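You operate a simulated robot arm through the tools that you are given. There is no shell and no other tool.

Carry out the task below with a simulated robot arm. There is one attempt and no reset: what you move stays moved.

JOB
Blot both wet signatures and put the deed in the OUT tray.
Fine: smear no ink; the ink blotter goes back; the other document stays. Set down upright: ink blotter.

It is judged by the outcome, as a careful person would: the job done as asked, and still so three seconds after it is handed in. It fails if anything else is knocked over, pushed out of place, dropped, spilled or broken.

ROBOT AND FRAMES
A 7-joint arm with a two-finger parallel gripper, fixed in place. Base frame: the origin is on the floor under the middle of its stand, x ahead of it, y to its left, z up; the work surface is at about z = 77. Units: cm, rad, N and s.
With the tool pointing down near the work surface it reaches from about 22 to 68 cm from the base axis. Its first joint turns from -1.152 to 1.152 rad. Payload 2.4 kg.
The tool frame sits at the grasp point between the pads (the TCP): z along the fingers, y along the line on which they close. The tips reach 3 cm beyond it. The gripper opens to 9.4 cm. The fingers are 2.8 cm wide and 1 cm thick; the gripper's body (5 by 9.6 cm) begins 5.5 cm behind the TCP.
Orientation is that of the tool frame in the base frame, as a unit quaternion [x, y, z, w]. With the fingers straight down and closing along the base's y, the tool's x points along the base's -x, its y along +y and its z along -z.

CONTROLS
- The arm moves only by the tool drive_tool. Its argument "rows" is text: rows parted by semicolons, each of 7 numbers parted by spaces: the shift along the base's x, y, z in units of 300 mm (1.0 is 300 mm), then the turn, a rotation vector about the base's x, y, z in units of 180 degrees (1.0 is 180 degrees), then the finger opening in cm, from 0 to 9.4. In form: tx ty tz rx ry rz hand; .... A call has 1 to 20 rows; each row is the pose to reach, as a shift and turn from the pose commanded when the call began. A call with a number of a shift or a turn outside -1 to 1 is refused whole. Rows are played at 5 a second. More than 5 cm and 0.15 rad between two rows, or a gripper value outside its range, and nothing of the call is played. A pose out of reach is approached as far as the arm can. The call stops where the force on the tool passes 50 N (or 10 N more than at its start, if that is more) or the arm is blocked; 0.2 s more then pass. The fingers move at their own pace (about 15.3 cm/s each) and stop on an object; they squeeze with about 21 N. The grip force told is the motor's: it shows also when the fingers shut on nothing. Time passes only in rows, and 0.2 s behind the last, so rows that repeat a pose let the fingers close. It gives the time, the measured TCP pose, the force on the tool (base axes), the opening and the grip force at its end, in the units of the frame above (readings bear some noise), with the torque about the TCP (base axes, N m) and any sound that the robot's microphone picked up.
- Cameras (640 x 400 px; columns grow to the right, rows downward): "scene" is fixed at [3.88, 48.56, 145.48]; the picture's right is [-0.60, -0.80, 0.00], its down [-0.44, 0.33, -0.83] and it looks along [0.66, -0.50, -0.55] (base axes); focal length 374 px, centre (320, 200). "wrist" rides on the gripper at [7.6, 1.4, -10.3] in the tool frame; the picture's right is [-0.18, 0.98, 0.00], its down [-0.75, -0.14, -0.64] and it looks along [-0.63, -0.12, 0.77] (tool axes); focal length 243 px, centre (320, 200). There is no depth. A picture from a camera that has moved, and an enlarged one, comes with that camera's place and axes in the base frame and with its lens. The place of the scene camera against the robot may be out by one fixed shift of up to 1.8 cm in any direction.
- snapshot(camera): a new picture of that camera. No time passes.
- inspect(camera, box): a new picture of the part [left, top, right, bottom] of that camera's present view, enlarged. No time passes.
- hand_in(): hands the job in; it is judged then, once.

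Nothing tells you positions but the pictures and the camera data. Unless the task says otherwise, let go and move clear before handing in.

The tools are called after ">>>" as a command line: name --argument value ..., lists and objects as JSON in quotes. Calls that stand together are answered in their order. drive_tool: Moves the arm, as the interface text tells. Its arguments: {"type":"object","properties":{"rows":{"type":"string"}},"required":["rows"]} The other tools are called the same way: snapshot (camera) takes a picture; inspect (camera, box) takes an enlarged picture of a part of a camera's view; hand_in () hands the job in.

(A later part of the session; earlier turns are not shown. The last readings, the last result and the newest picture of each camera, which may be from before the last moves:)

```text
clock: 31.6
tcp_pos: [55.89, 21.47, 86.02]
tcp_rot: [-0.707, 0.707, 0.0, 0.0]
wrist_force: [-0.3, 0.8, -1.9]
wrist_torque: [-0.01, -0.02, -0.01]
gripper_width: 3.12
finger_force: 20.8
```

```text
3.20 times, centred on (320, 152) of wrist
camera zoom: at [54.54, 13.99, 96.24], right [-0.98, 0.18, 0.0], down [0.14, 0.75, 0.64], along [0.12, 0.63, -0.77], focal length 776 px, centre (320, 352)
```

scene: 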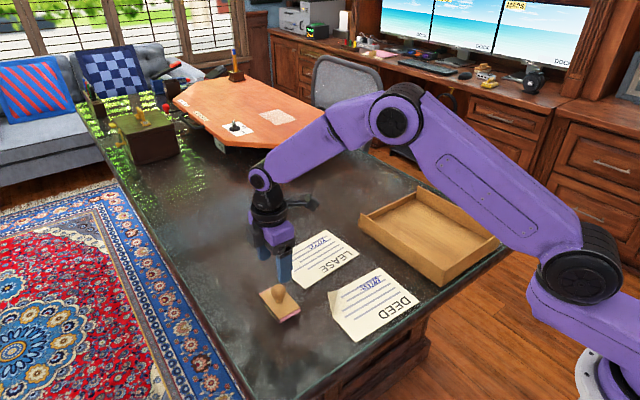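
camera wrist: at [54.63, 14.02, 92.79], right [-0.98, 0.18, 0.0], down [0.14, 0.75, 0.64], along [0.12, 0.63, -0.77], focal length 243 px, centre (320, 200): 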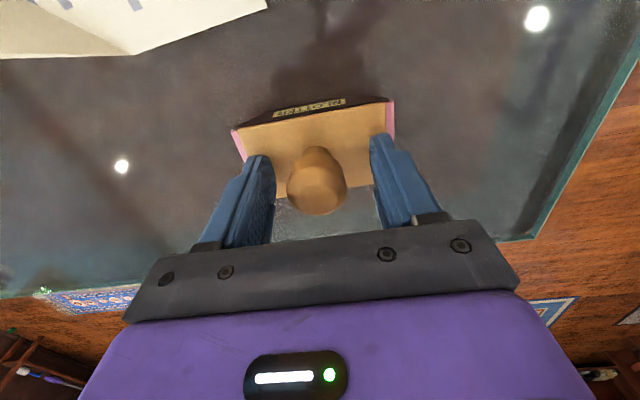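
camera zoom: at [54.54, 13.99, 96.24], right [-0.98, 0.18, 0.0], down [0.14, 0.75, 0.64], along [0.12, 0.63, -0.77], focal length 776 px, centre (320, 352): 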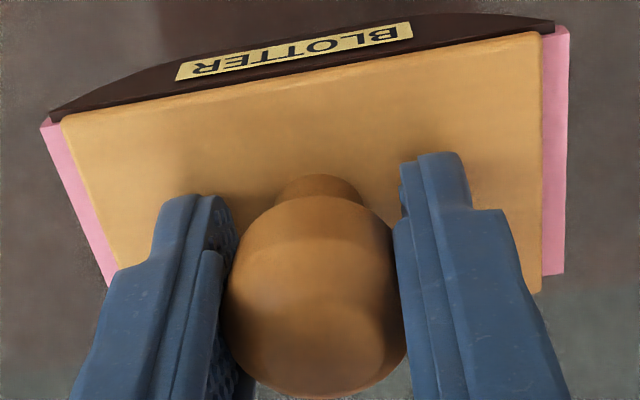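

The hold is steady and centred. Now I'll carry it up and over the deed, turning it 90° so that its long side runs along the signature.

>>> drive_tool --rows "-0.0156 -0.0466 0.0266 0 0 -0.0333 0; -0.0311 -0.0932 0.0532 0 0 -0.0667 0; -0.0467 -0.1398 0.0798 0 0 -0.1 0; -0.0622 -0.1864 0.1064 0 0 -0.1333 0; -0.0778 -0.233 0.133 0 0 -0.1667 0; -0.0933 -0.2796 0.133 0 0 -0.2 0; -0.1089 -0.3262 0.133 0 0 -0.2333 0; -0.1244 -0.3728 0.133 0 0 -0.2667 0; -0.14 -0.4194 0.133 0 0 -0.3 0; -0.1556 -0.466 0.133 0 0 -0.3333 0; -0.1711 -0.5126 0.133 0 0 -0.3667 0; -0.1867 -0.5592 0.133 0 0 -0.4 0; -0.2022 -0.6058 0.133 0 0 -0.4333 0; -0.2178 -0.6524 0.133 0 0 -0.4667 0; -0.2333 -0.699 0.133 0 0 -0.5 0; -0.2333 -0.699 0.133 0 0 -0.5 0; -0.2333 -0.699 0.133 0 0 -0.5 0"

>>> snapshot --camera "wrist"

>>> inspect --camera "scene" --box '[280, 200, 440, 340]'

```text
clock: 35.2
tcp_pos: [48.84, 0.61, 89.94]
tcp_rot: [0.001, 1.0, -0.001, 0.0]
wrist_force: [0.0, 0.9, -1.9]
wrist_torque: [0.0, -0.02, -0.01]
gripper_width: 3.14
finger_force: 21.3
```

```text
taken
camera wrist: at [41.29, 2.14, 100.24], right [0.19, 0.98, 0.0], down [0.75, -0.14, 0.64], along [0.63, -0.12, -0.77], focal length 243 px, centre (320, 200)
```

wrist: 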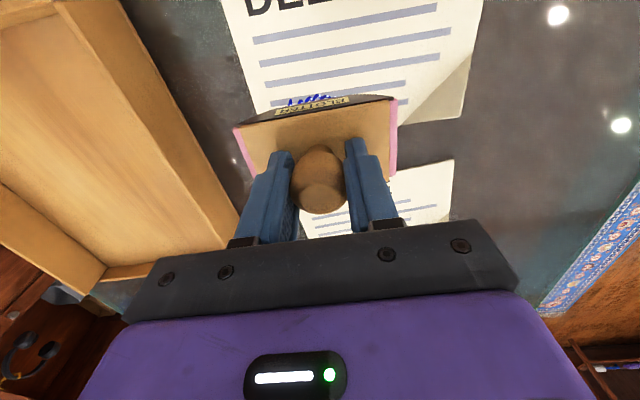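

```text
2.86 times, centred on (360, 270) of scene
camera zoom: at [3.88, 48.56, 145.48], right [-0.6, -0.8, 0.0], down [-0.44, 0.33, -0.83], along [0.66, -0.5, -0.55], focal length 1069 px, centre (206, 0)
```

zoom: 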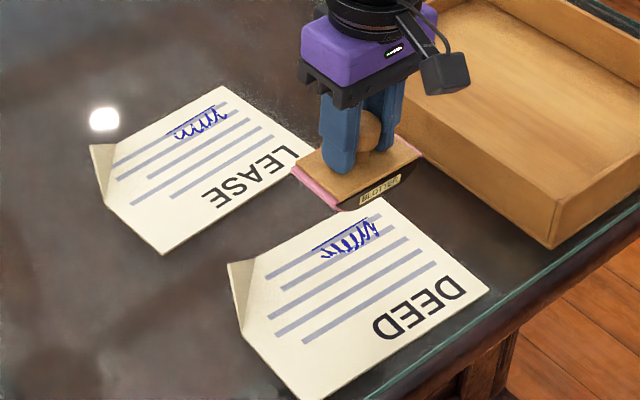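

The blotter is level over the deed signature with its long side along y. I'll come straight down, stopping just above the paper.

>>> drive_tool --rows "0 0 -0.05 0 0 0 0; 0 0 -0.1 0 0 0 0; 0 0 -0.15 0 0 0 0; 0 0 -0.19 0 0 0 0; 0 0 -0.215 0 0 0 0; 0 0 -0.225 0 0 0 0; 0 0 -0.225 0 0 0 0"

>>> inspect --camera "scene" --box '[320, 230, 420, 330]'

>>> inspect --camera "wrist" --box '[200, 60, 440, 210]'

```text
clock: 36.8
tcp_pos: [49.02, 0.49, 83.18]
tcp_rot: [0.0, 1.0, -0.001, 0.0]
wrist_force: [0.0, -0.2, -2.1]
wrist_torque: [0.0, 0.03, -0.02]
gripper_width: 3.16
finger_force: 21.2
```

```text
4.00 times, centred on (370, 280) of scene
camera zoom: at [3.88, 48.56, 145.48], right [-0.6, -0.8, 0.0], down [-0.44, 0.33, -0.83], along [0.66, -0.5, -0.55], focal length 1497 px, centre (120, -120)
```

zoom: 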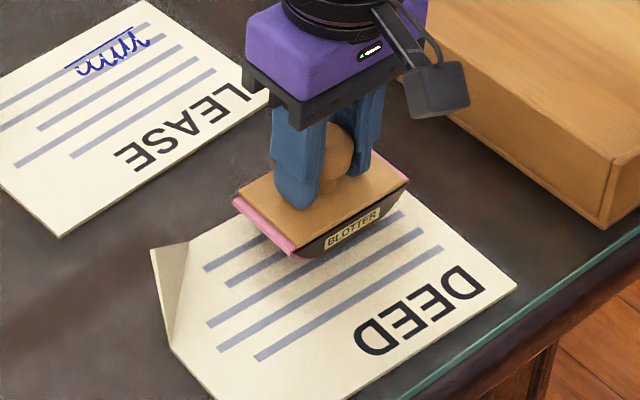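

```text
2.67 times, centred on (320, 135) of wrist
camera zoom: at [41.45, 2.1, 93.43], right [0.18, 0.98, 0.0], down [0.75, -0.14, 0.64], along [0.63, -0.12, -0.77], focal length 647 px, centre (320, 373)
```

zoom: 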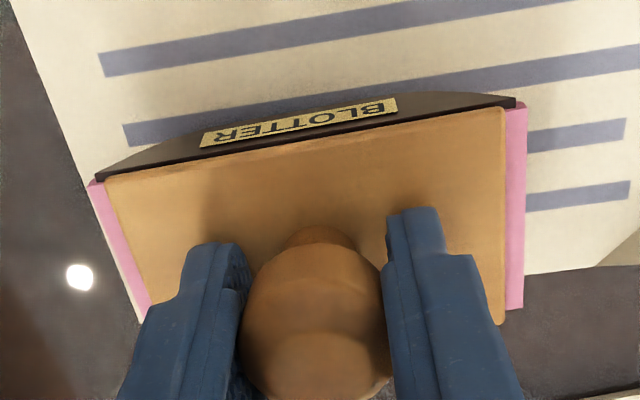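

>>> drive_tool --rows "0 0 -0.008 0 0 0 0; 0 0 -0.014 0 0 0 0; 0 0 -0.018 0 0 0 0; 0 0 -0.018 0 0 0 0"

>>> drive_tool --rows "0 0 -0.0025 0 0 0 0; 0 0 -0.0025 0 0 0 0"

```text
clock: 37.8
tcp_pos: [48.92, 0.53, 82.69]
tcp_rot: [0.0, 1.0, -0.001, 0.001]
wrist_force: [-1.9, 0.0, 14.0]
wrist_torque: [0.06, 0.2, 0.02]
gripper_width: 3.15
finger_force: 20.8
```

```text
clock: 38.4
tcp_pos: [49.08, 0.69, 82.8]
tcp_rot: [-0.001, 1.0, -0.001, 0.002]
wrist_force: [-1.8, 0.0, 27.6]
wrist_torque: [0.09, 0.35, 0.0]
gripper_width: 3.15
finger_force: 20.5
```

Contact is made on the deed with about 15–27 N. I'll ease off a little and roll slowly toward one end, reading the force at each step.

>>> drive_tool --rows "0 0 0.0027 0 0 0 0; 0 -0.0046 0.0028 0.008 0 0 0; 0 -0.0092 0.0031 0.0159 0 0 0; 0 -0.0138 0.0037 0.0239 0 0 0; 0 -0.0184 0.0044 0.0318 0 0 0; 0 -0.0184 0.0044 0.0318 0 0 0"

```text
clock: 39.8
tcp_pos: [48.82, 0.06, 82.87]
tcp_rot: [0.0, 0.999, 0.05, 0.0]
wrist_force: [-0.9, 0.7, 28.3]
wrist_torque: [-0.44, 0.11, -0.01]
gripper_width: 3.14
finger_force: 21.1
```

>>> drive_tool --rows "0 0 0.003 0 0 0 0; 0 -0.0047 0.0045 0.008 0 0 0; 0 -0.0093 0.0058 0.0159 0 0 0; 0 -0.014 0.0069 0.0239 0 0 0; 0 -0.0187 0.0078 0.0318 0 0 0; 0 -0.0187 0.0078 0.0318 0 0 0"

```text
clock: 41.2
tcp_pos: [49.03, -0.54, 82.98]
tcp_rot: [0.0, 0.995, 0.1, -0.001]
wrist_force: [0.0, 0.1, 15.7]
wrist_torque: [-0.24, -0.01, 0.01]
gripper_width: 3.15
finger_force: 20.8
```

It rolls cleanly with almost no side force. I'll go slightly further on this side, then roll back to level.

>>> drive_tool --rows "0 -0.0037 0.001 0.0064 0 0 0; 0 -0.0073 0.002 0.0127 0 0 0; 0 -0.0073 0.002 0.0127 0 0 0; 0 0 0 0 0 0 0; 0 0.0047 -0.0012 -0.008 0 0 0; 0 0.0093 -0.0024 -0.0159 0 0 0; 0 0.014 -0.0036 -0.0239 0 0 0; 0 0.0187 -0.0048 -0.0318 0 0 0; 0 0.0233 -0.006 -0.0397 0 0 0; 0 0.0279 -0.0072 -0.0477 0 0 0; 0 0.0325 -0.0084 -0.0557 0 0 0; 0 0.0371 -0.0095 -0.0637 0 0 0; 0 0.0371 -0.0095 -0.0637 0 0 0"

```text
clock: 44.0
tcp_pos: [49.05, 0.62, 82.73]
tcp_rot: [0.0, 1.0, -0.001, 0.0]
wrist_force: [-2.1, 0.4, 12.2]
wrist_torque: [0.07, 0.21, 0.01]
gripper_width: 3.16
finger_force: 20.7
```

Level again at about 12 N. Now I'll roll the same way toward the other end.

>>> drive_tool --rows "0 0.0046 0.0012 -0.008 0 0 0; 0 0.0092 0.0023 -0.0159 0 0 0; 0 0.0138 0.0035 -0.0239 0 0 0; 0 0.0184 0.0047 -0.0318 0 0 0; 0 0.0184 0.0047 -0.0318 0 0 0"

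>>> drive_tool --rows "0 0.0047 0.0012 -0.008 0 0 0; 0 0.0093 0.0024 -0.0159 0 0 0; 0 0.014 0.0036 -0.0239 0 0 0; 0 0.0187 0.0048 -0.0318 0 0 0; 0 0.0223 0.0058 -0.0382 0 0 0; 0 0.026 0.0068 -0.0445 0 0 0; 0 0.026 0.0068 -0.0445 0 0 0"

```text
clock: 45.2
tcp_pos: [48.97, 1.07, 82.89]
tcp_rot: [0.001, 0.999, -0.051, 0.0]
wrist_force: [-0.2, 0.9, 19.9]
wrist_torque: [0.43, 0.16, 0.0]
gripper_width: 3.16
finger_force: 21.0
```

```text
clock: 46.8
tcp_pos: [48.97, 1.87, 83.07]
tcp_rot: [0.0, 0.993, -0.121, 0.0]
wrist_force: [0.0, 1.1, 23.4]
wrist_torque: [0.33, 0.09, -0.04]
gripper_width: 3.13
finger_force: 21.0
```

>>> drive_tool --rows "0 -0.0073 -0.002 0.0127 0 0 0; 0 -0.012 -0.0032 0.0207 0 0 0; 0 -0.0167 -0.0044 0.0286 0 0 0; 0 -0.0213 -0.0056 0.0366 0 0 0; 0 -0.026 -0.0068 0.0445 0 0 0; 0 -0.0306 -0.008 0.0525 0 0 0; 0 -0.0352 -0.0092 0.0605 0 0 0; 0 -0.0398 -0.0104 0.0684 0 0 0; 0 -0.0444 -0.0115 0.0764 0 0 0; 0 -0.0444 -0.0115 0.0764 0 0 0; 0 -0.0444 -0.006 0.0764 0 0 0; 0 -0.0444 0.006 0.0764 0 0 0; 0 -0.0444 0.02 0.0764 0 0 0; 0 -0.0444 0.045 0.0764 0 0 0; 0 -0.0444 0.075 0.0764 0 0 0; 0 -0.0444 0.11 0.0764 0 0 0; 0 -0.0444 0.15 0.0764 0 0 0; 0 -0.0444 0.19 0.0764 0 0 0; 0 -0.0444 0.23 0.0764 0 0 0; 0 -0.0444 0.23 0.0764 0 0 0"

>>> snapshot --camera "wrist"

>>> inspect --camera "scene" --box '[330, 250, 430, 340]'

```text
clock: 51.0
tcp_pos: [49.06, 0.57, 90.15]
tcp_rot: [0.0, 1.0, -0.001, 0.0]
wrist_force: [-0.3, 0.5, -1.8]
wrist_torque: [-0.01, 0.0, 0.02]
gripper_width: 3.16
finger_force: 21.2
```

```text
taken
camera wrist: at [41.4, 2.1, 100.24], right [0.18, 0.98, 0.0], down [0.75, -0.14, 0.64], along [0.63, -0.12, -0.77], focal length 243 px, centre (320, 200)
```

wrist: 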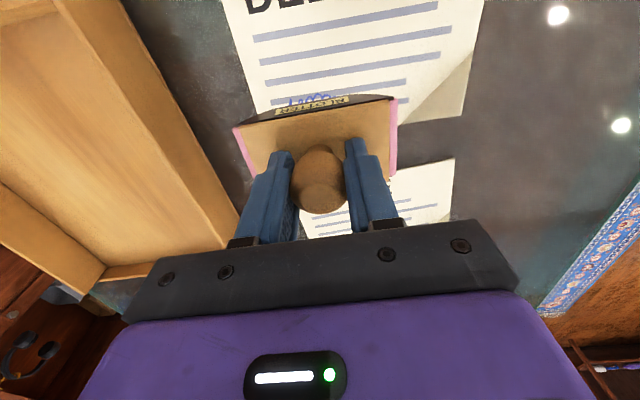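

```text
4.44 times, centred on (380, 295) of scene
camera zoom: at [3.88, 48.56, 145.48], right [-0.6, -0.8, 0.0], down [-0.44, 0.33, -0.83], along [0.66, -0.5, -0.55], focal length 1663 px, centre (53, -222)
```

zoom: 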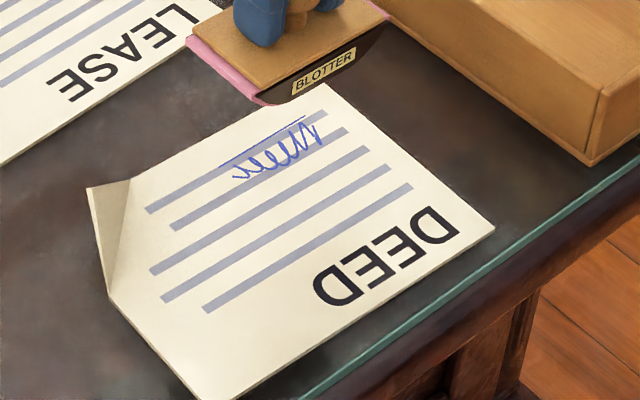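

The deed's signature now looks thinner and paler, with no wet beads. I'll zoom in to confirm.

>>> inspect --camera "scene" --box '[370, 265, 410, 300]'

>>> inspect --camera "scene" --box '[295, 230, 335, 265]'

>>> inspect --camera "wrist" --box '[250, 70, 370, 130]'

```text
11.43 times, centred on (390, 282) of scene
camera zoom: at [3.88, 48.56, 145.48], right [-0.6, -0.8, 0.0], down [-0.44, 0.33, -0.83], along [0.66, -0.5, -0.55], focal length 4276 px, centre (-480, -743)
```

zoom: 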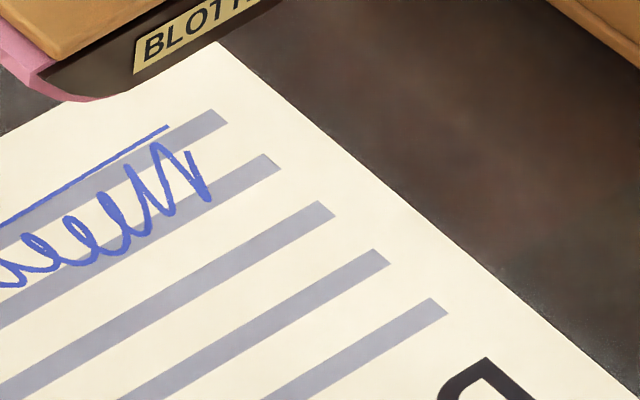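

```text
11.43 times, centred on (315, 248) of scene
camera zoom: at [3.88, 48.56, 145.48], right [-0.6, -0.8, 0.0], down [-0.44, 0.33, -0.83], along [0.66, -0.5, -0.55], focal length 4276 px, centre (377, -343)
```

zoom: 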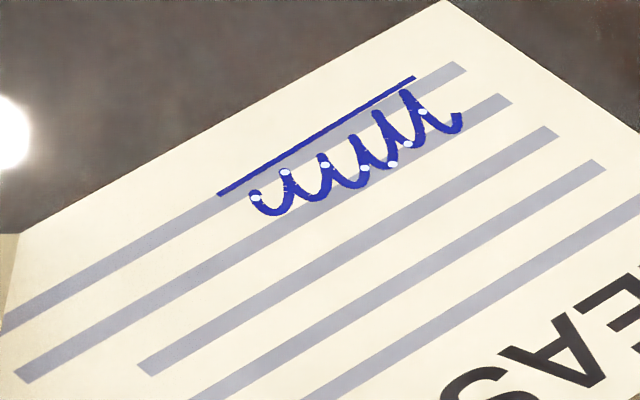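

```text
5.33 times, centred on (310, 100) of wrist
camera zoom: at [41.4, 2.1, 100.24], right [0.18, 0.98, 0.0], down [0.75, -0.14, 0.64], along [0.63, -0.12, -0.77], focal length 1294 px, centre (373, 733)
```

zoom: 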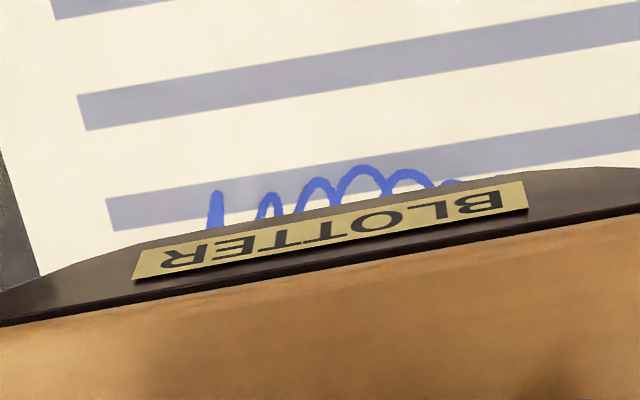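

The deed's signature is fully dry and unsmeared. Next I'll carry the blotter over the lease signature, aiming at (67.3, 1.8).

>>> drive_tool --rows "0.05 0.0035 0.01 0 0 0 0; 0.11 0.008 0.01 0 0 0 0; 0.18 0.013 0.01 0 0 0 0; 0.25 0.018 0.01 0 0 0 0; 0.32 0.023 0.01 0 0 0 0; 0.39 0.028 0.01 0 0 0 0; 0.46 0.033 0.01 0 0 0 0; 0.52 0.038 0.01 0 0 0 0; 0.57 0.041 0.01 0 0 0 0; 0.605 0.0423 0.01 0 0 0 0; 0.605 0.0423 0.01 0 0 0 0; 0.605 0.0423 0.01 0 0 0 0"

>>> snapshot --camera "wrist"

>>> inspect --camera "scene" --box '[260, 190, 360, 290]'

```text
clock: 53.6
tcp_pos: [67.0, 2.04, 90.28]
tcp_rot: [0.0, 1.0, -0.001, 0.0]
wrist_force: [0.1, 0.7, -2.0]
wrist_torque: [0.01, 0.01, -0.04]
gripper_width: 3.16
finger_force: 20.3
```

```text
taken
camera wrist: at [59.51, 3.5, 100.36], right [0.18, 0.98, 0.0], down [0.75, -0.14, 0.64], along [0.63, -0.12, -0.77], focal length 243 px, centre (320, 200)
```

wrist: 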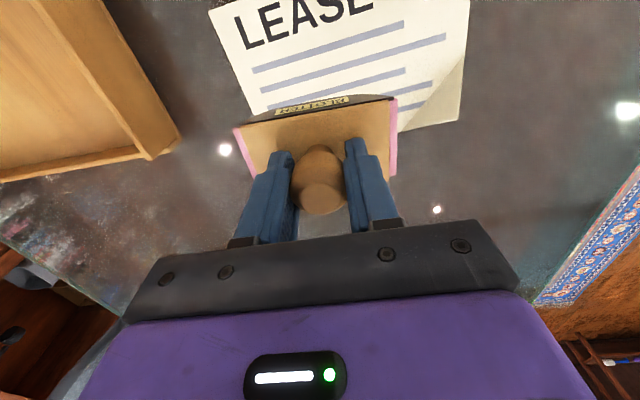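

```text
4.00 times, centred on (310, 240) of scene
camera zoom: at [3.88, 48.56, 145.48], right [-0.6, -0.8, 0.0], down [-0.44, 0.33, -0.83], along [0.66, -0.5, -0.55], focal length 1497 px, centre (360, 40)
```

zoom: 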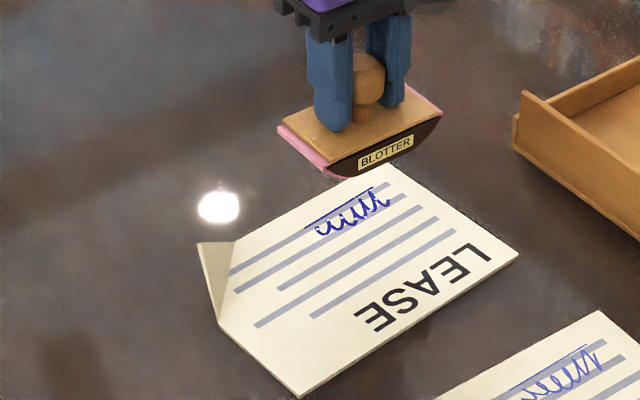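

I'm over the lease signature. I'll adjust slightly and come straight down to just above the paper, watching that it stays within reach.

>>> drive_tool --rows "0.006 -0.002 -0.04 0 0 0 0; 0.0133 -0.004 -0.09 0 0 0 0; 0.0133 -0.004 -0.14 0 0 0 0; 0.0133 -0.004 -0.18 0 0 0 0; 0.0133 -0.004 -0.21 0 0 0 0; 0.0133 -0.004 -0.228 0 0 0 0; 0.0133 -0.004 -0.232 0 0 0 0; 0.0133 -0.004 -0.232 0 0 0 0"

>>> inspect --camera "wrist" --box '[200, 60, 440, 210]'

>>> inspect --camera "scene" --box '[270, 200, 360, 290]'

```text
clock: 55.4
tcp_pos: [67.54, 1.66, 83.32]
tcp_rot: [0.0, 1.0, -0.001, 0.0]
wrist_force: [0.4, 0.4, -1.6]
wrist_torque: [-0.02, 0.01, 0.01]
gripper_width: 3.13
finger_force: 21.0
```

```text
2.67 times, centred on (320, 135) of wrist
camera zoom: at [59.88, 3.25, 93.51], right [0.18, 0.98, 0.0], down [0.75, -0.14, 0.64], along [0.63, -0.12, -0.77], focal length 647 px, centre (320, 373)
```

zoom: 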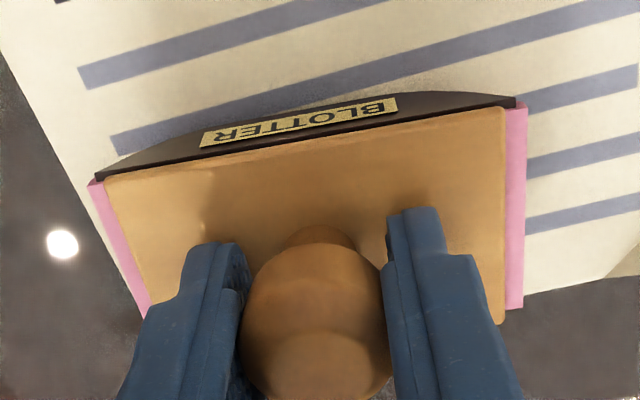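

```text
4.44 times, centred on (315, 245) of scene
camera zoom: at [3.88, 48.56, 145.48], right [-0.6, -0.8, 0.0], down [-0.44, 0.33, -0.83], along [0.66, -0.5, -0.55], focal length 1663 px, centre (342, 0)
```

zoom: 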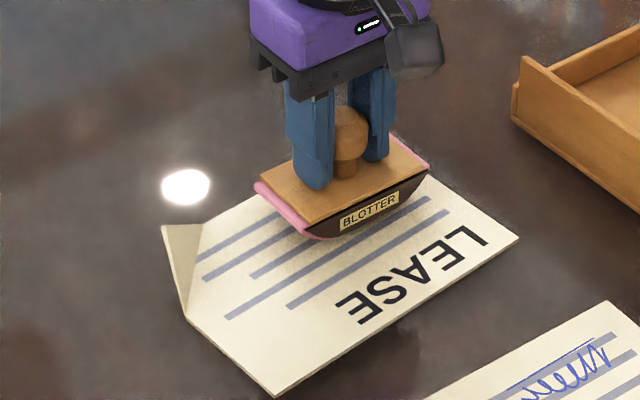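

>>> drive_tool --rows "0 0 -0.008 0 0 0 0; 0 0 -0.014 0 0 0 0; 0 0 -0.018 0 0 0 0; 0 0 -0.0195 0 0 0 0; 0 0 -0.0195 0 0 0 0"

```text
clock: 56.6
tcp_pos: [67.47, 1.71, 82.91]
tcp_rot: [0.001, 1.0, 0.0, -0.001]
wrist_force: [-0.9, 1.0, 3.7]
wrist_torque: [0.02, 0.04, 0.02]
gripper_width: 3.14
finger_force: 21.0
```

>>> drive_tool --rows "0 0 -0.001 0 0 0 0; 0 0 -0.0022 0 0 0 0; 0 0 -0.0022 0 0 0 0; 0 0 -0.0022 0 0 0 0"

```text
clock: 57.6
tcp_pos: [67.55, 1.62, 82.7]
tcp_rot: [0.001, 1.0, -0.001, 0.002]
wrist_force: [-0.3, -0.5, 11.6]
wrist_torque: [0.0, 0.07, -0.01]
gripper_width: 3.14
finger_force: 20.9
```

Level contact is about 12 N. Rolling toward the first end with the same profile that worked on the deed.

>>> drive_tool --rows "0 -0.0046 0.0012 0.008 0 0 0; 0 -0.0092 0.0024 0.0159 0 0 0; 0 -0.0138 0.0036 0.0239 0 0 0; 0 -0.0184 0.0048 0.0318 0 0 0; 0 -0.0184 0.0048 0.0318 0 0 0"

>>> drive_tool --rows "0 -0.0047 0.0012 0.008 0 0 0; 0 -0.0093 0.0024 0.0159 0 0 0; 0 -0.014 0.0036 0.0239 0 0 0; 0 -0.0187 0.0048 0.0318 0 0 0; 0 -0.0223 0.0058 0.0382 0 0 0; 0 -0.026 0.0068 0.0445 0 0 0; 0 -0.026 0.0068 0.0445 0 0 0"

```text
clock: 58.8
tcp_pos: [67.52, 1.17, 82.96]
tcp_rot: [0.002, 0.999, 0.05, -0.001]
wrist_force: [2.3, 0.2, 12.8]
wrist_torque: [-0.28, -0.16, -0.01]
gripper_width: 3.16
finger_force: 20.9
```

```text
clock: 60.4
tcp_pos: [67.5, 0.38, 83.01]
tcp_rot: [0.0, 0.993, 0.119, 0.0]
wrist_force: [0.8, 2.1, 15.7]
wrist_torque: [-0.19, -0.16, -0.01]
gripper_width: 3.14
finger_force: 21.0
```

Forces are steady. Now I'll roll back to level and on toward the other end.

>>> drive_tool --rows "0 0.0073 -0.002 -0.0127 0 0 0; 0 0.012 -0.0032 -0.0207 0 0 0; 0 0.0167 -0.0044 -0.0286 0 0 0; 0 0.0213 -0.0056 -0.0366 0 0 0; 0 0.026 -0.0068 -0.0445 0 0 0; 0 0.0306 -0.008 -0.0525 0 0 0; 0 0.0352 -0.0092 -0.0605 0 0 0; 0 0.0398 -0.0104 -0.0684 0 0 0; 0 0.0444 -0.0116 -0.0764 0 0 0; 0 0.0444 -0.0116 -0.0764 0 0 0"

>>> drive_tool --rows "0 0.0046 0.0012 -0.008 0 0 0; 0 0.0092 0.0024 -0.0159 0 0 0; 0 0.0138 0.0036 -0.0239 0 0 0; 0 0.0184 0.0048 -0.0318 0 0 0; 0 0.0184 0.0048 -0.0318 0 0 0"

>>> drive_tool --rows "0 0.0047 0.0012 -0.008 0 0 0; 0 0.0093 0.0024 -0.0159 0 0 0; 0 0.014 0.0036 -0.0239 0 0 0; 0 0.0187 0.0048 -0.0318 0 0 0; 0 0.0223 0.0058 -0.0382 0 0 0; 0 0.026 0.0068 -0.0445 0 0 0; 0 0.026 0.0068 -0.0445 0 0 0"

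```text
clock: 62.6
tcp_pos: [67.55, 1.73, 82.72]
tcp_rot: [0.0, 1.0, -0.001, 0.0]
wrist_force: [-1.9, -0.5, 21.4]
wrist_torque: [0.0, 0.1, 0.03]
gripper_width: 3.15
finger_force: 20.4
```

```text
clock: 63.8
tcp_pos: [67.5, 2.32, 82.82]
tcp_rot: [0.0, 0.999, -0.05, 0.001]
wrist_force: [0.1, 1.5, 19.3]
wrist_torque: [0.38, 0.17, -0.03]
gripper_width: 3.17
finger_force: 20.9
```

```text
clock: 65.4
tcp_pos: [67.48, 3.04, 83.09]
tcp_rot: [0.001, 0.993, -0.12, 0.002]
wrist_force: [0.0, -0.3, 22.8]
wrist_torque: [0.2, 0.19, 0.04]
gripper_width: 3.14
finger_force: 21.2
```

Both ends are covered with little side force. Now I'll roll back to level and lift straight up.

>>> drive_tool --rows "0 -0.0073 -0.002 0.0127 0 0 0; 0 -0.012 -0.0032 0.0207 0 0 0; 0 -0.0167 -0.0044 0.0286 0 0 0; 0 -0.0213 -0.0056 0.0366 0 0 0; 0 -0.026 -0.0068 0.0445 0 0 0; 0 -0.0306 -0.008 0.0525 0 0 0; 0 -0.0352 -0.0092 0.0605 0 0 0; 0 -0.0398 -0.0102 0.0684 0 0 0; 0 -0.0444 -0.011 0.0764 0 0 0; 0 -0.0444 -0.011 0.0764 0 0 0; 0 -0.0444 -0.006 0.0764 0 0 0; 0 -0.0444 0.006 0.0764 0 0 0; 0 -0.0444 0.02 0.0764 0 0 0; 0 -0.0444 0.045 0.0764 0 0 0; 0 -0.0444 0.075 0.0764 0 0 0; 0 -0.0444 0.11 0.0764 0 0 0; 0 -0.0444 0.15 0.0764 0 0 0; 0 -0.0444 0.19 0.0764 0 0 0; 0 -0.0444 0.23 0.0764 0 0 0; 0 -0.0444 0.23 0.0764 0 0 0"

>>> inspect --camera "scene" --box '[290, 225, 340, 275]'

>>> inspect --camera "scene" --box '[260, 190, 420, 350]'

>>> inspect --camera "wrist" --box '[220, 60, 420, 210]'

```text
clock: 69.6
tcp_pos: [67.53, 1.85, 89.89]
tcp_rot: [0.0, 1.0, -0.001, 0.001]
wrist_force: [-0.4, -0.5, -1.6]
wrist_torque: [-0.01, 0.02, 0.04]
gripper_width: 3.15
finger_force: 21.2
```

```text
8.00 times, centred on (315, 250) of scene
camera zoom: at [3.88, 48.56, 145.48], right [-0.6, -0.8, 0.0], down [-0.44, 0.33, -0.83], along [0.66, -0.5, -0.55], focal length 2994 px, centre (360, -200)
```

zoom: 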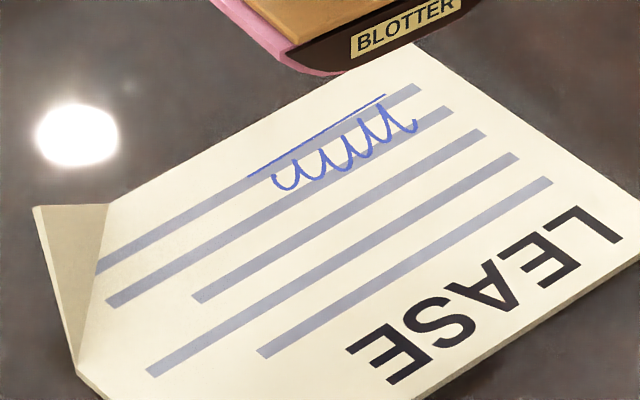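

```text
2.50 times, centred on (340, 270) of scene
camera zoom: at [3.88, 48.56, 145.48], right [-0.6, -0.8, 0.0], down [-0.44, 0.33, -0.83], along [0.66, -0.5, -0.55], focal length 936 px, centre (270, 25)
```

zoom: 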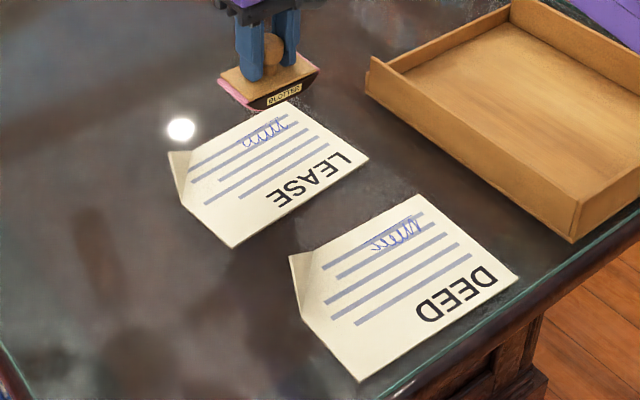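

```text
2.67 times, centred on (320, 135) of wrist
camera zoom: at [59.94, 3.39, 100.1], right [0.18, 0.98, 0.0], down [0.75, -0.14, 0.64], along [0.63, -0.12, -0.77], focal length 647 px, centre (320, 373)
```

zoom: 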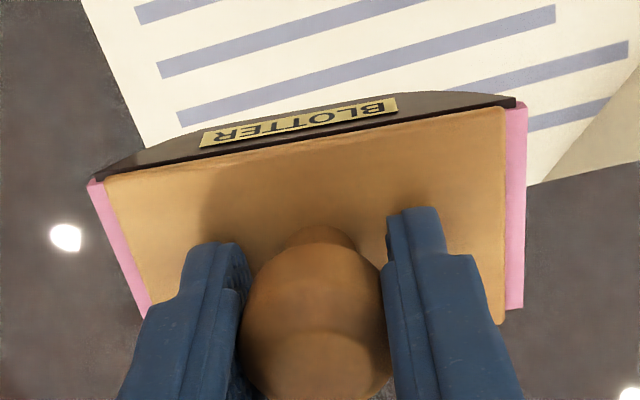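

Both signatures are dry and clean, and both sheets are in place. Now I'll return the blotter home, turning it back to its original direction above the spot.

>>> drive_tool --rows "-0.0251 0.044 0.01 0 0 0.0333 0; -0.0502 0.088 0.01 0 0 0.0667 0; -0.0753 0.132 0.01 0 0 0.1 0; -0.1005 0.176 0.01 0 0 0.1333 0; -0.1256 0.22 0.01 0 0 0.1667 0; -0.1507 0.264 0.01 0 0 0.2 0; -0.1758 0.308 0.01 0 0 0.2333 0; -0.2009 0.352 0.01 0 0 0.2667 0; -0.226 0.396 0.01 0 0 0.3 0; -0.2511 0.44 0.01 0 0 0.3333 0; -0.2762 0.484 0.01 0 0 0.3667 0; -0.3014 0.528 0.01 0 0 0.4 0; -0.3265 0.572 0.01 0 0 0.4333 0; -0.3516 0.616 0.01 0 0 0.4667 0; -0.3767 0.66 0.01 0 0 0.5 0; -0.3767 0.66 0.01 0 0 0.5 0; -0.3767 0.66 0.01 0 0 0.5 0"

>>> inspect --camera "wrist" --box '[220, 60, 420, 210]'

```text
clock: 73.2
tcp_pos: [56.23, 21.63, 90.1]
tcp_rot: [-0.707, 0.707, 0.0, 0.0]
wrist_force: [0.2, 0.3, -3.0]
wrist_torque: [0.0, -0.05, -0.01]
gripper_width: 3.14
finger_force: 20.5
```

```text
2.67 times, centred on (320, 135) of wrist
camera zoom: at [54.79, 14.05, 100.43], right [-0.98, 0.18, 0.0], down [0.14, 0.75, 0.64], along [0.12, 0.63, -0.77], focal length 647 px, centre (320, 373)
```

zoom: 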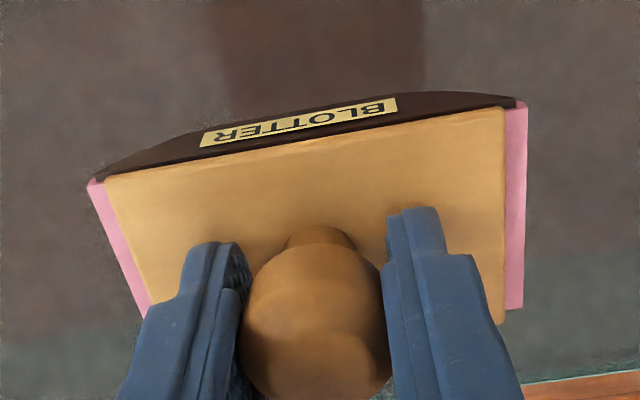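

The blotter is over its home spot. Lowering it straight down.

>>> drive_tool --rows "0 0 -0.05 0 0 0 0; 0 0 -0.1 0 0 0 0; 0 0 -0.15 0 0 0 0; 0 0 -0.19 0 0 0 0; 0 0 -0.22 0 0 0 0; 0 0 -0.235 0 0 0 0; 0 0 -0.243 0 0 0 0; 0 0 -0.2465 0 0 0 0; 0 0 -0.2465 0 0 0 0"

```text
clock: 75.2
tcp_pos: [56.24, 21.5, 82.83]
tcp_rot: [-0.707, 0.707, -0.001, 0.001]
wrist_force: [0.1, -0.2, -1.2]
wrist_torque: [0.04, 0.03, 0.0]
gripper_width: 3.16
finger_force: 21.0
```

>>> drive_tool --rows "0 0 -0.003 0 0 0 0; 0 0 -0.005 0 0 0 0; 0 0 -0.005 0 0 0 0"

```text
clock: 76.0
tcp_pos: [56.25, 21.46, 82.59]
tcp_rot: [-0.707, 0.707, 0.0, 0.001]
wrist_force: [-0.2, -0.2, -2.3]
wrist_torque: [-0.02, -0.02, 0.03]
gripper_width: 3.12
finger_force: 21.0
```

>>> drive_tool --rows "0 0 -0.002 0 0 0 0; 0 0 -0.004 0 0 0 0; 0 0 -0.004 0 0 0 0"

```text
clock: 76.8
tcp_pos: [56.21, 21.42, 82.55]
tcp_rot: [-0.706, 0.708, -0.001, 0.0]
wrist_force: [0.6, -0.7, -1.6]
wrist_torque: [0.0, -0.01, -0.01]
gripper_width: 3.17
finger_force: 20.9
```

>>> drive_tool --rows "0 0 -0.001 0 0 0 0; 0 0 -0.0025 0 0 0 0; 0 0 -0.0025 0 0 0 0"

>>> inspect --camera "scene" --box '[250, 275, 314, 331]'

```text
clock: 77.6
tcp_pos: [56.3, 21.48, 82.48]
tcp_rot: [-0.706, 0.708, 0.0, 0.0]
wrist_force: [-3.3, -2.6, 9.6]
wrist_torque: [0.11, 0.3, 0.06]
gripper_width: 3.16
finger_force: 21.4
```

```text
7.14 times, centred on (282, 303) of scene
camera zoom: at [3.85, 48.55, 145.48], right [-0.6, -0.8, 0.0], down [-0.44, 0.33, -0.83], along [0.66, -0.5, -0.55], focal length 2673 px, centre (591, -536)
```

zoom: 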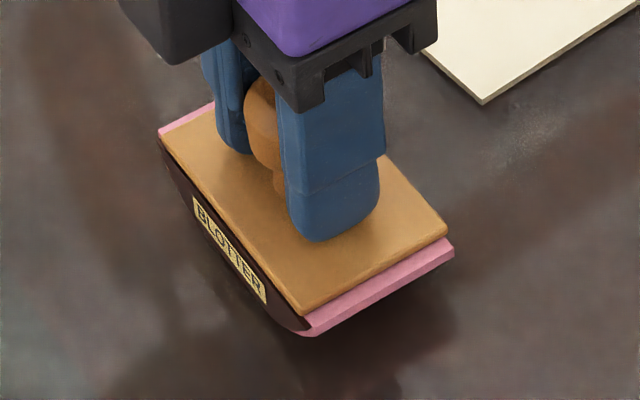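

It rests at its original spot, matching the first pictures. I'll relax the push, open the fingers and rise straight up.

>>> drive_tool --rows "0 0 0.0015 0 0 0 0; 0 0 0.0015 0 0 0 3.6; 0 0 0.0015 0 0 0 4.4; 0 0 0.0015 0 0 0 5.6; 0 0 0.0015 0 0 0 6; 0 0 0.02 0 0 0 6; 0 0 0.06 0 0 0 6; 0 0 0.12 0 0 0 6; 0 0 0.2 0 0 0 6; 0 0 0.3 0 0 0 6; 0 0 0.3 0 0 0 6"

>>> inspect --camera "scene" --box '[250, 275, 314, 331]'

>>> snapshot --camera "wrist"

```text
clock: 80.0
tcp_pos: [56.19, 21.49, 91.31]
tcp_rot: [-0.707, 0.707, 0.0, 0.001]
wrist_force: [0.4, -0.9, -0.2]
wrist_torque: [0.01, 0.02, -0.03]
gripper_width: 5.99
finger_force: 0.0
```

```text
7.14 times, centred on (282, 303) of scene
camera zoom: at [3.88, 48.56, 145.48], right [-0.6, -0.8, 0.0], down [-0.44, 0.33, -0.83], along [0.66, -0.5, -0.55], focal length 2673 px, centre (591, -536)
```

zoom: 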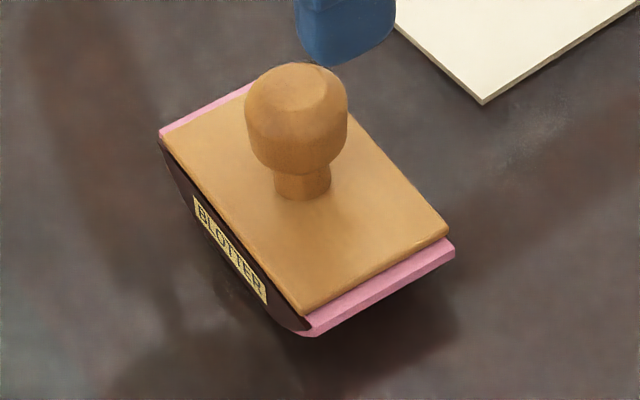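

```text
taken
camera wrist: at [54.78, 13.98, 101.55], right [-0.98, 0.18, 0.0], down [0.14, 0.75, 0.64], along [0.12, 0.63, -0.77], focal length 243 px, centre (320, 200)
```

wrist: 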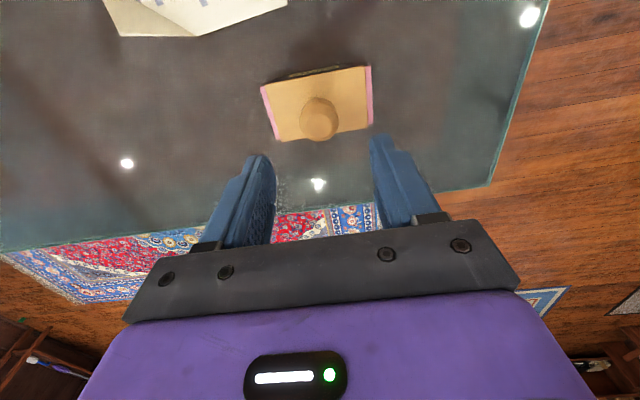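

The blotter is back, upright and in place. Now the deed: its far-left corner curls up, which is the place to pinch it. I'll look at that corner from close range.

>>> drive_tool --rows "-0.02 -0.1 0 0 0 0 6; -0.04 -0.2 0 0 0 0 6; -0.06 -0.3 0 0 0 0 6; -0.085 -0.4 0 0 0 0 6; -0.107 -0.483 0 0 0 0 6; -0.107 -0.483 0 0 0 0 6"

>>> snapshot --camera "wrist"

>>> inspect --camera "wrist" --box '[260, 50, 420, 170]'

>>> inspect --camera "scene" --box '[320, 270, 400, 350]'

```text
clock: 81.4
tcp_pos: [53.0, 6.96, 91.33]
tcp_rot: [-0.707, 0.707, -0.001, 0.001]
wrist_force: [-0.8, -0.8, -0.8]
wrist_torque: [-0.01, -0.03, -0.02]
gripper_width: 5.99
finger_force: 0.0
```

```text
taken
camera wrist: at [51.6, -0.56, 101.5], right [-0.98, 0.18, 0.0], down [0.14, 0.75, 0.64], along [0.12, 0.63, -0.77], focal length 243 px, centre (320, 200)
```

wrist: 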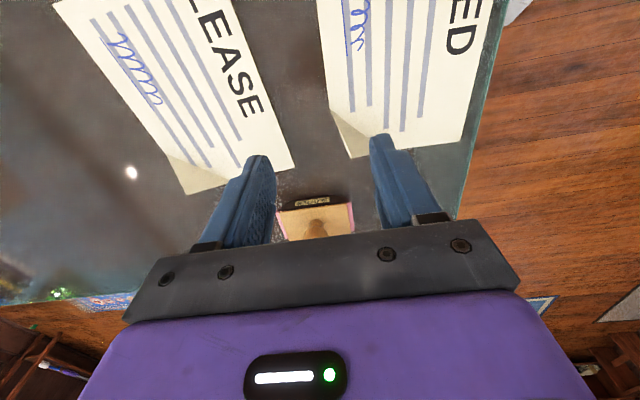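

```text
3.33 times, centred on (340, 110) of wrist
camera zoom: at [51.6, -0.56, 101.5], right [-0.98, 0.18, 0.0], down [0.14, 0.75, 0.64], along [0.12, 0.63, -0.77], focal length 809 px, centre (253, 500)
```

zoom: 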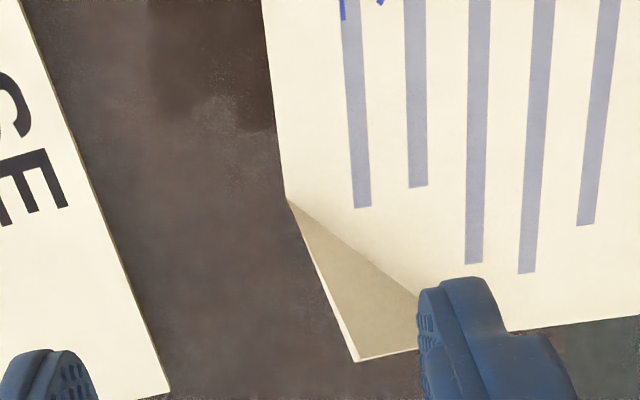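

```text
5.00 times, centred on (360, 310) of scene
camera zoom: at [3.88, 48.56, 145.48], right [-0.6, -0.8, 0.0], down [-0.44, 0.33, -0.83], along [0.66, -0.5, -0.55], focal length 1871 px, centre (120, -350)
```

zoom: 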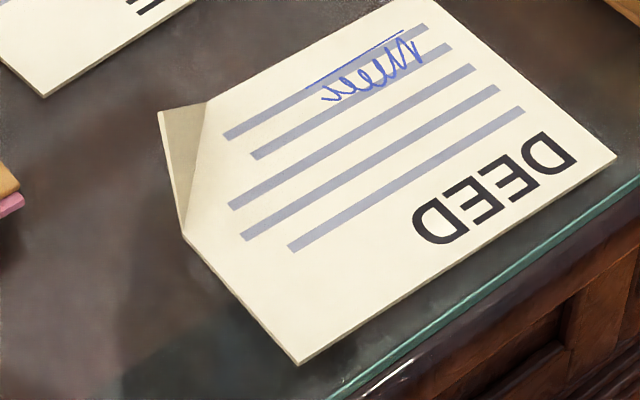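

The deed's curled corner stands up to about z 80, near (50.8, 12.1). The fold runs from about (52, 8) to (47.5, 13.8). I'll turn the gripper to line up with that flap and look along the fold to get its tilt.

>>> drive_tool --rows "-0.0157 0.0216 0.005 0 0 -0.046 6; -0.0314 0.0432 0.01 0 0 -0.092 6; -0.0471 0.0648 0.015 0 0 -0.138 6; -0.0628 0.0864 0.02 0 0 -0.184 6; -0.0785 0.108 0.02 0 0 -0.23 6; -0.0942 0.1296 0.02 0 0 -0.276 6; -0.1099 0.1512 0.02 0 0 -0.322 6; -0.1256 0.1728 0.02 0 0 -0.368 6; -0.1413 0.1944 0.02 0 0 -0.414 6; -0.157 0.216 0.02 0 0 -0.46 6; -0.1727 0.2376 0.02 0 0 -0.506 6; -0.1884 0.2592 0.02 0 0 -0.552 6; -0.2041 0.2808 0.02 0 0 -0.598 6; -0.2198 0.3024 0.02 0 0 -0.644 6; -0.2355 0.324 0.02 0 0 -0.69 6; -0.2512 0.3456 0.02 0 0 -0.736 6; -0.267 0.367 0.02 0 0 -0.782 6; -0.267 0.367 0.02 0 0 -0.782 6"

>>> snapshot --camera "wrist"

>>> snapshot --camera "scene"

```text
clock: 85.2
tcp_pos: [44.96, 18.05, 92.1]
tcp_rot: [0.43, 0.903, -0.002, 0.0]
wrist_force: [0.2, -0.4, -0.5]
wrist_torque: [0.01, -0.02, 0.0]
gripper_width: 6.01
finger_force: 0.0
```

```text
taken
camera wrist: at [41.34, 24.94, 102.27], right [0.88, 0.48, 0.0], down [0.37, -0.67, 0.64], along [0.31, -0.57, -0.77], focal length 243 px, centre (320, 200)
```

wrist: 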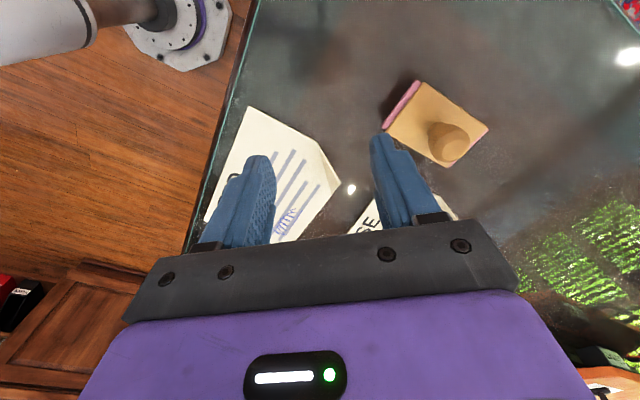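

```text
taken
```

scene: 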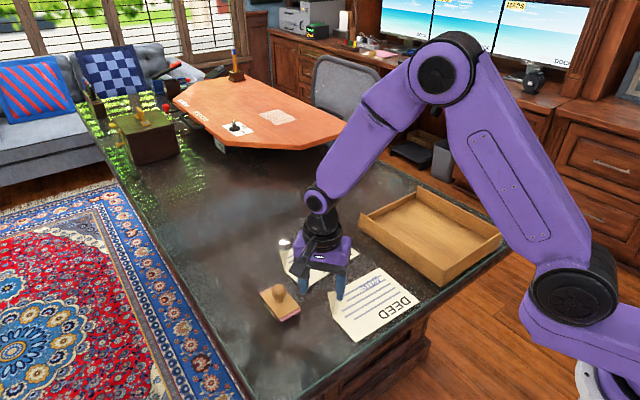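

>>> inspect --camera "wrist" --box '[250, 120, 400, 240]'

```text
3.33 times, centred on (325, 180) of wrist
camera zoom: at [41.34, 24.94, 102.27], right [0.88, 0.48, 0.0], down [0.37, -0.67, 0.64], along [0.31, -0.57, -0.77], focal length 809 px, centre (303, 267)
```

zoom: 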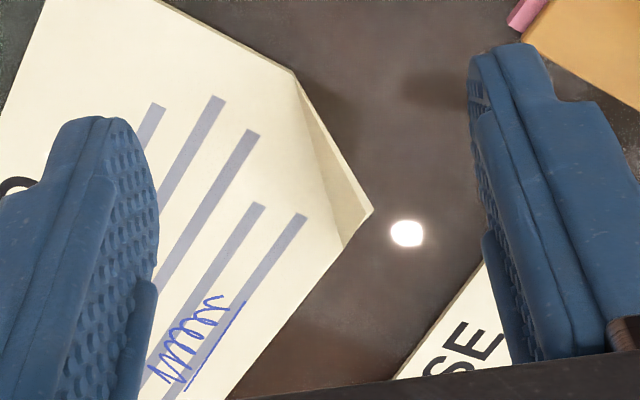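

The flap tip is at (50.9, 12.15, 80.2) and rises at about 61° from the fold line. Before gripping it I want a clear look at the tray's size and wall height, so I'll raise the camera toward it.

>>> drive_tool --rows "-0.015 -0.09 0.08 0 0 0 7; -0.03 -0.18 0.15 0 0 0 9; -0.045 -0.28 0.22 0 0 0 9.4; -0.06 -0.38 0.29 0 0 0 9.4; -0.08 -0.48 0.35 0 0 0 9.4; -0.1 -0.57 0.4 0 0 0 9.4; -0.1 -0.6 0.4 0 0 0 9.4; -0.1 -0.6 0.4 0 0 0 9.4"

>>> snapshot --camera "wrist"

>>> inspect --camera "scene" --box '[340, 170, 540, 300]'

```text
clock: 87.0
tcp_pos: [41.94, 0.02, 104.07]
tcp_rot: [0.429, 0.903, -0.001, 0.0]
wrist_force: [0.2, 0.9, 0.3]
wrist_torque: [0.0, 0.03, 0.02]
gripper_width: 9.39
finger_force: 0.0
```

```text
taken
camera wrist: at [38.31, 7.05, 114.29], right [0.88, 0.48, 0.0], down [0.37, -0.67, 0.64], along [0.31, -0.56, -0.77], focal length 243 px, centre (320, 200)
```

wrist: 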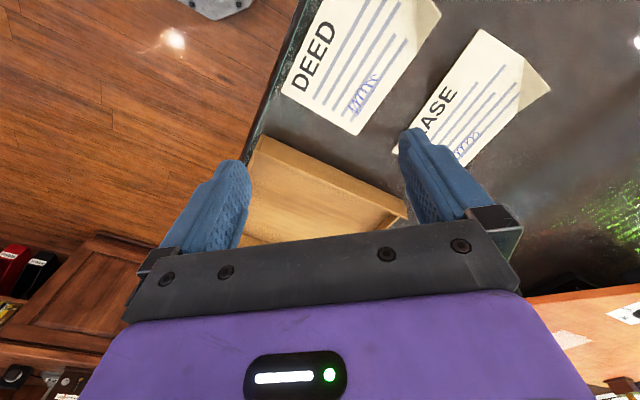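

```text
3.08 times, centred on (440, 235) of scene
camera zoom: at [3.88, 48.56, 145.48], right [-0.6, -0.8, 0.0], down [-0.44, 0.33, -0.83], along [0.66, -0.5, -0.55], focal length 1151 px, centre (-49, 92)
```

zoom: 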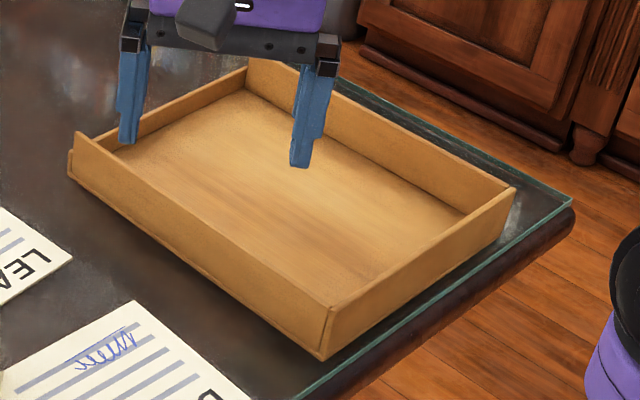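

>>> inspect --camera "wrist" --box '[230, 120, 420, 250]'

```text
3.08 times, centred on (325, 185) of wrist
camera zoom: at [38.31, 7.05, 114.29], right [0.88, 0.48, 0.0], down [0.37, -0.67, 0.64], along [0.31, -0.56, -0.77], focal length 746 px, centre (305, 246)
```

zoom: 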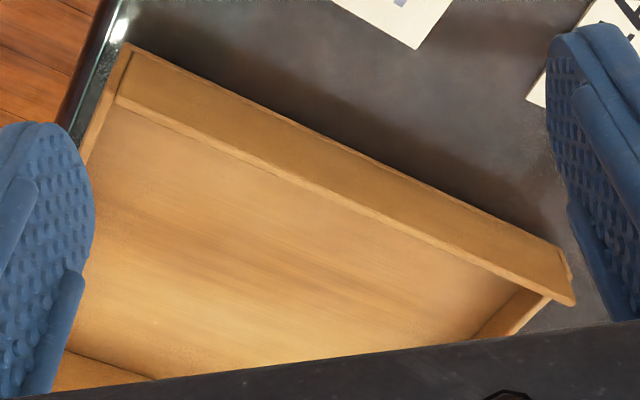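

The tray spans about x 38.5–68, y −12.4 to −38, with walls to about z 82, so the deed fits as it lies. Now I'll go to a tilted hover in line with the flap, with the fingers slightly open.

>>> drive_tool --rows "0.05 0.06 -0.05 -0.0136 0.0148 0.0024 5; 0.1 0.125 -0.1 -0.0272 0.0297 0.0047 2.6; 0.15 0.19 -0.16 -0.0408 0.0445 0.0071 2.6; 0.2 0.25 -0.22 -0.0545 0.0594 0.0095 2.6; 0.25 0.31 -0.28 -0.0681 0.0742 0.0118 2.6; 0.3 0.37 -0.34 -0.0817 0.089 0.0142 2.6; 0.35 0.43 -0.4 -0.0953 0.1039 0.0165 2.6; 0.39 0.48 -0.47 -0.1089 0.1187 0.0189 2.6; 0.41 0.508 -0.52 -0.1089 0.1187 0.0189 2.6; 0.41 0.508 -0.52 -0.1089 0.1187 0.0189 2.6"

>>> snapshot --camera "wrist"

>>> snapshot --camera "scene"

```text
clock: 89.2
tcp_pos: [54.16, 15.38, 88.28]
tcp_rot: [0.389, 0.886, -0.233, -0.094]
wrist_force: [0.0, -0.4, -0.2]
wrist_torque: [0.0, 0.01, -0.03]
gripper_width: 2.61
finger_force: 0.0
```

```text
taken
camera wrist: at [53.5, 25.36, 96.54], right [0.76, 0.44, -0.48], down [0.65, -0.42, 0.64], along [0.09, -0.79, -0.6], focal length 243 px, centre (320, 200)
```

wrist: 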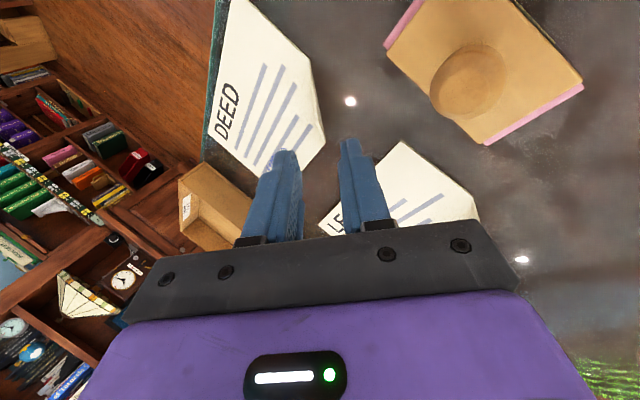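

```text
taken
```

scene: 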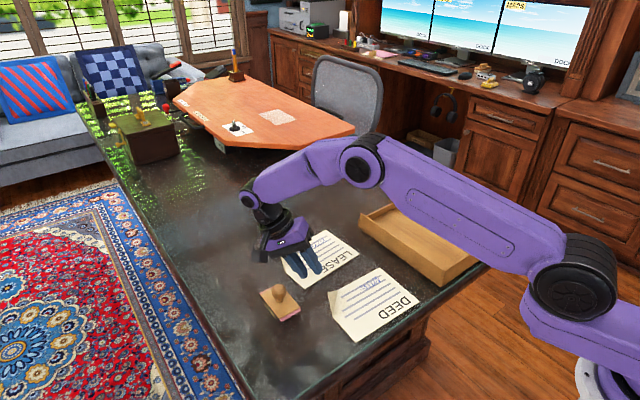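

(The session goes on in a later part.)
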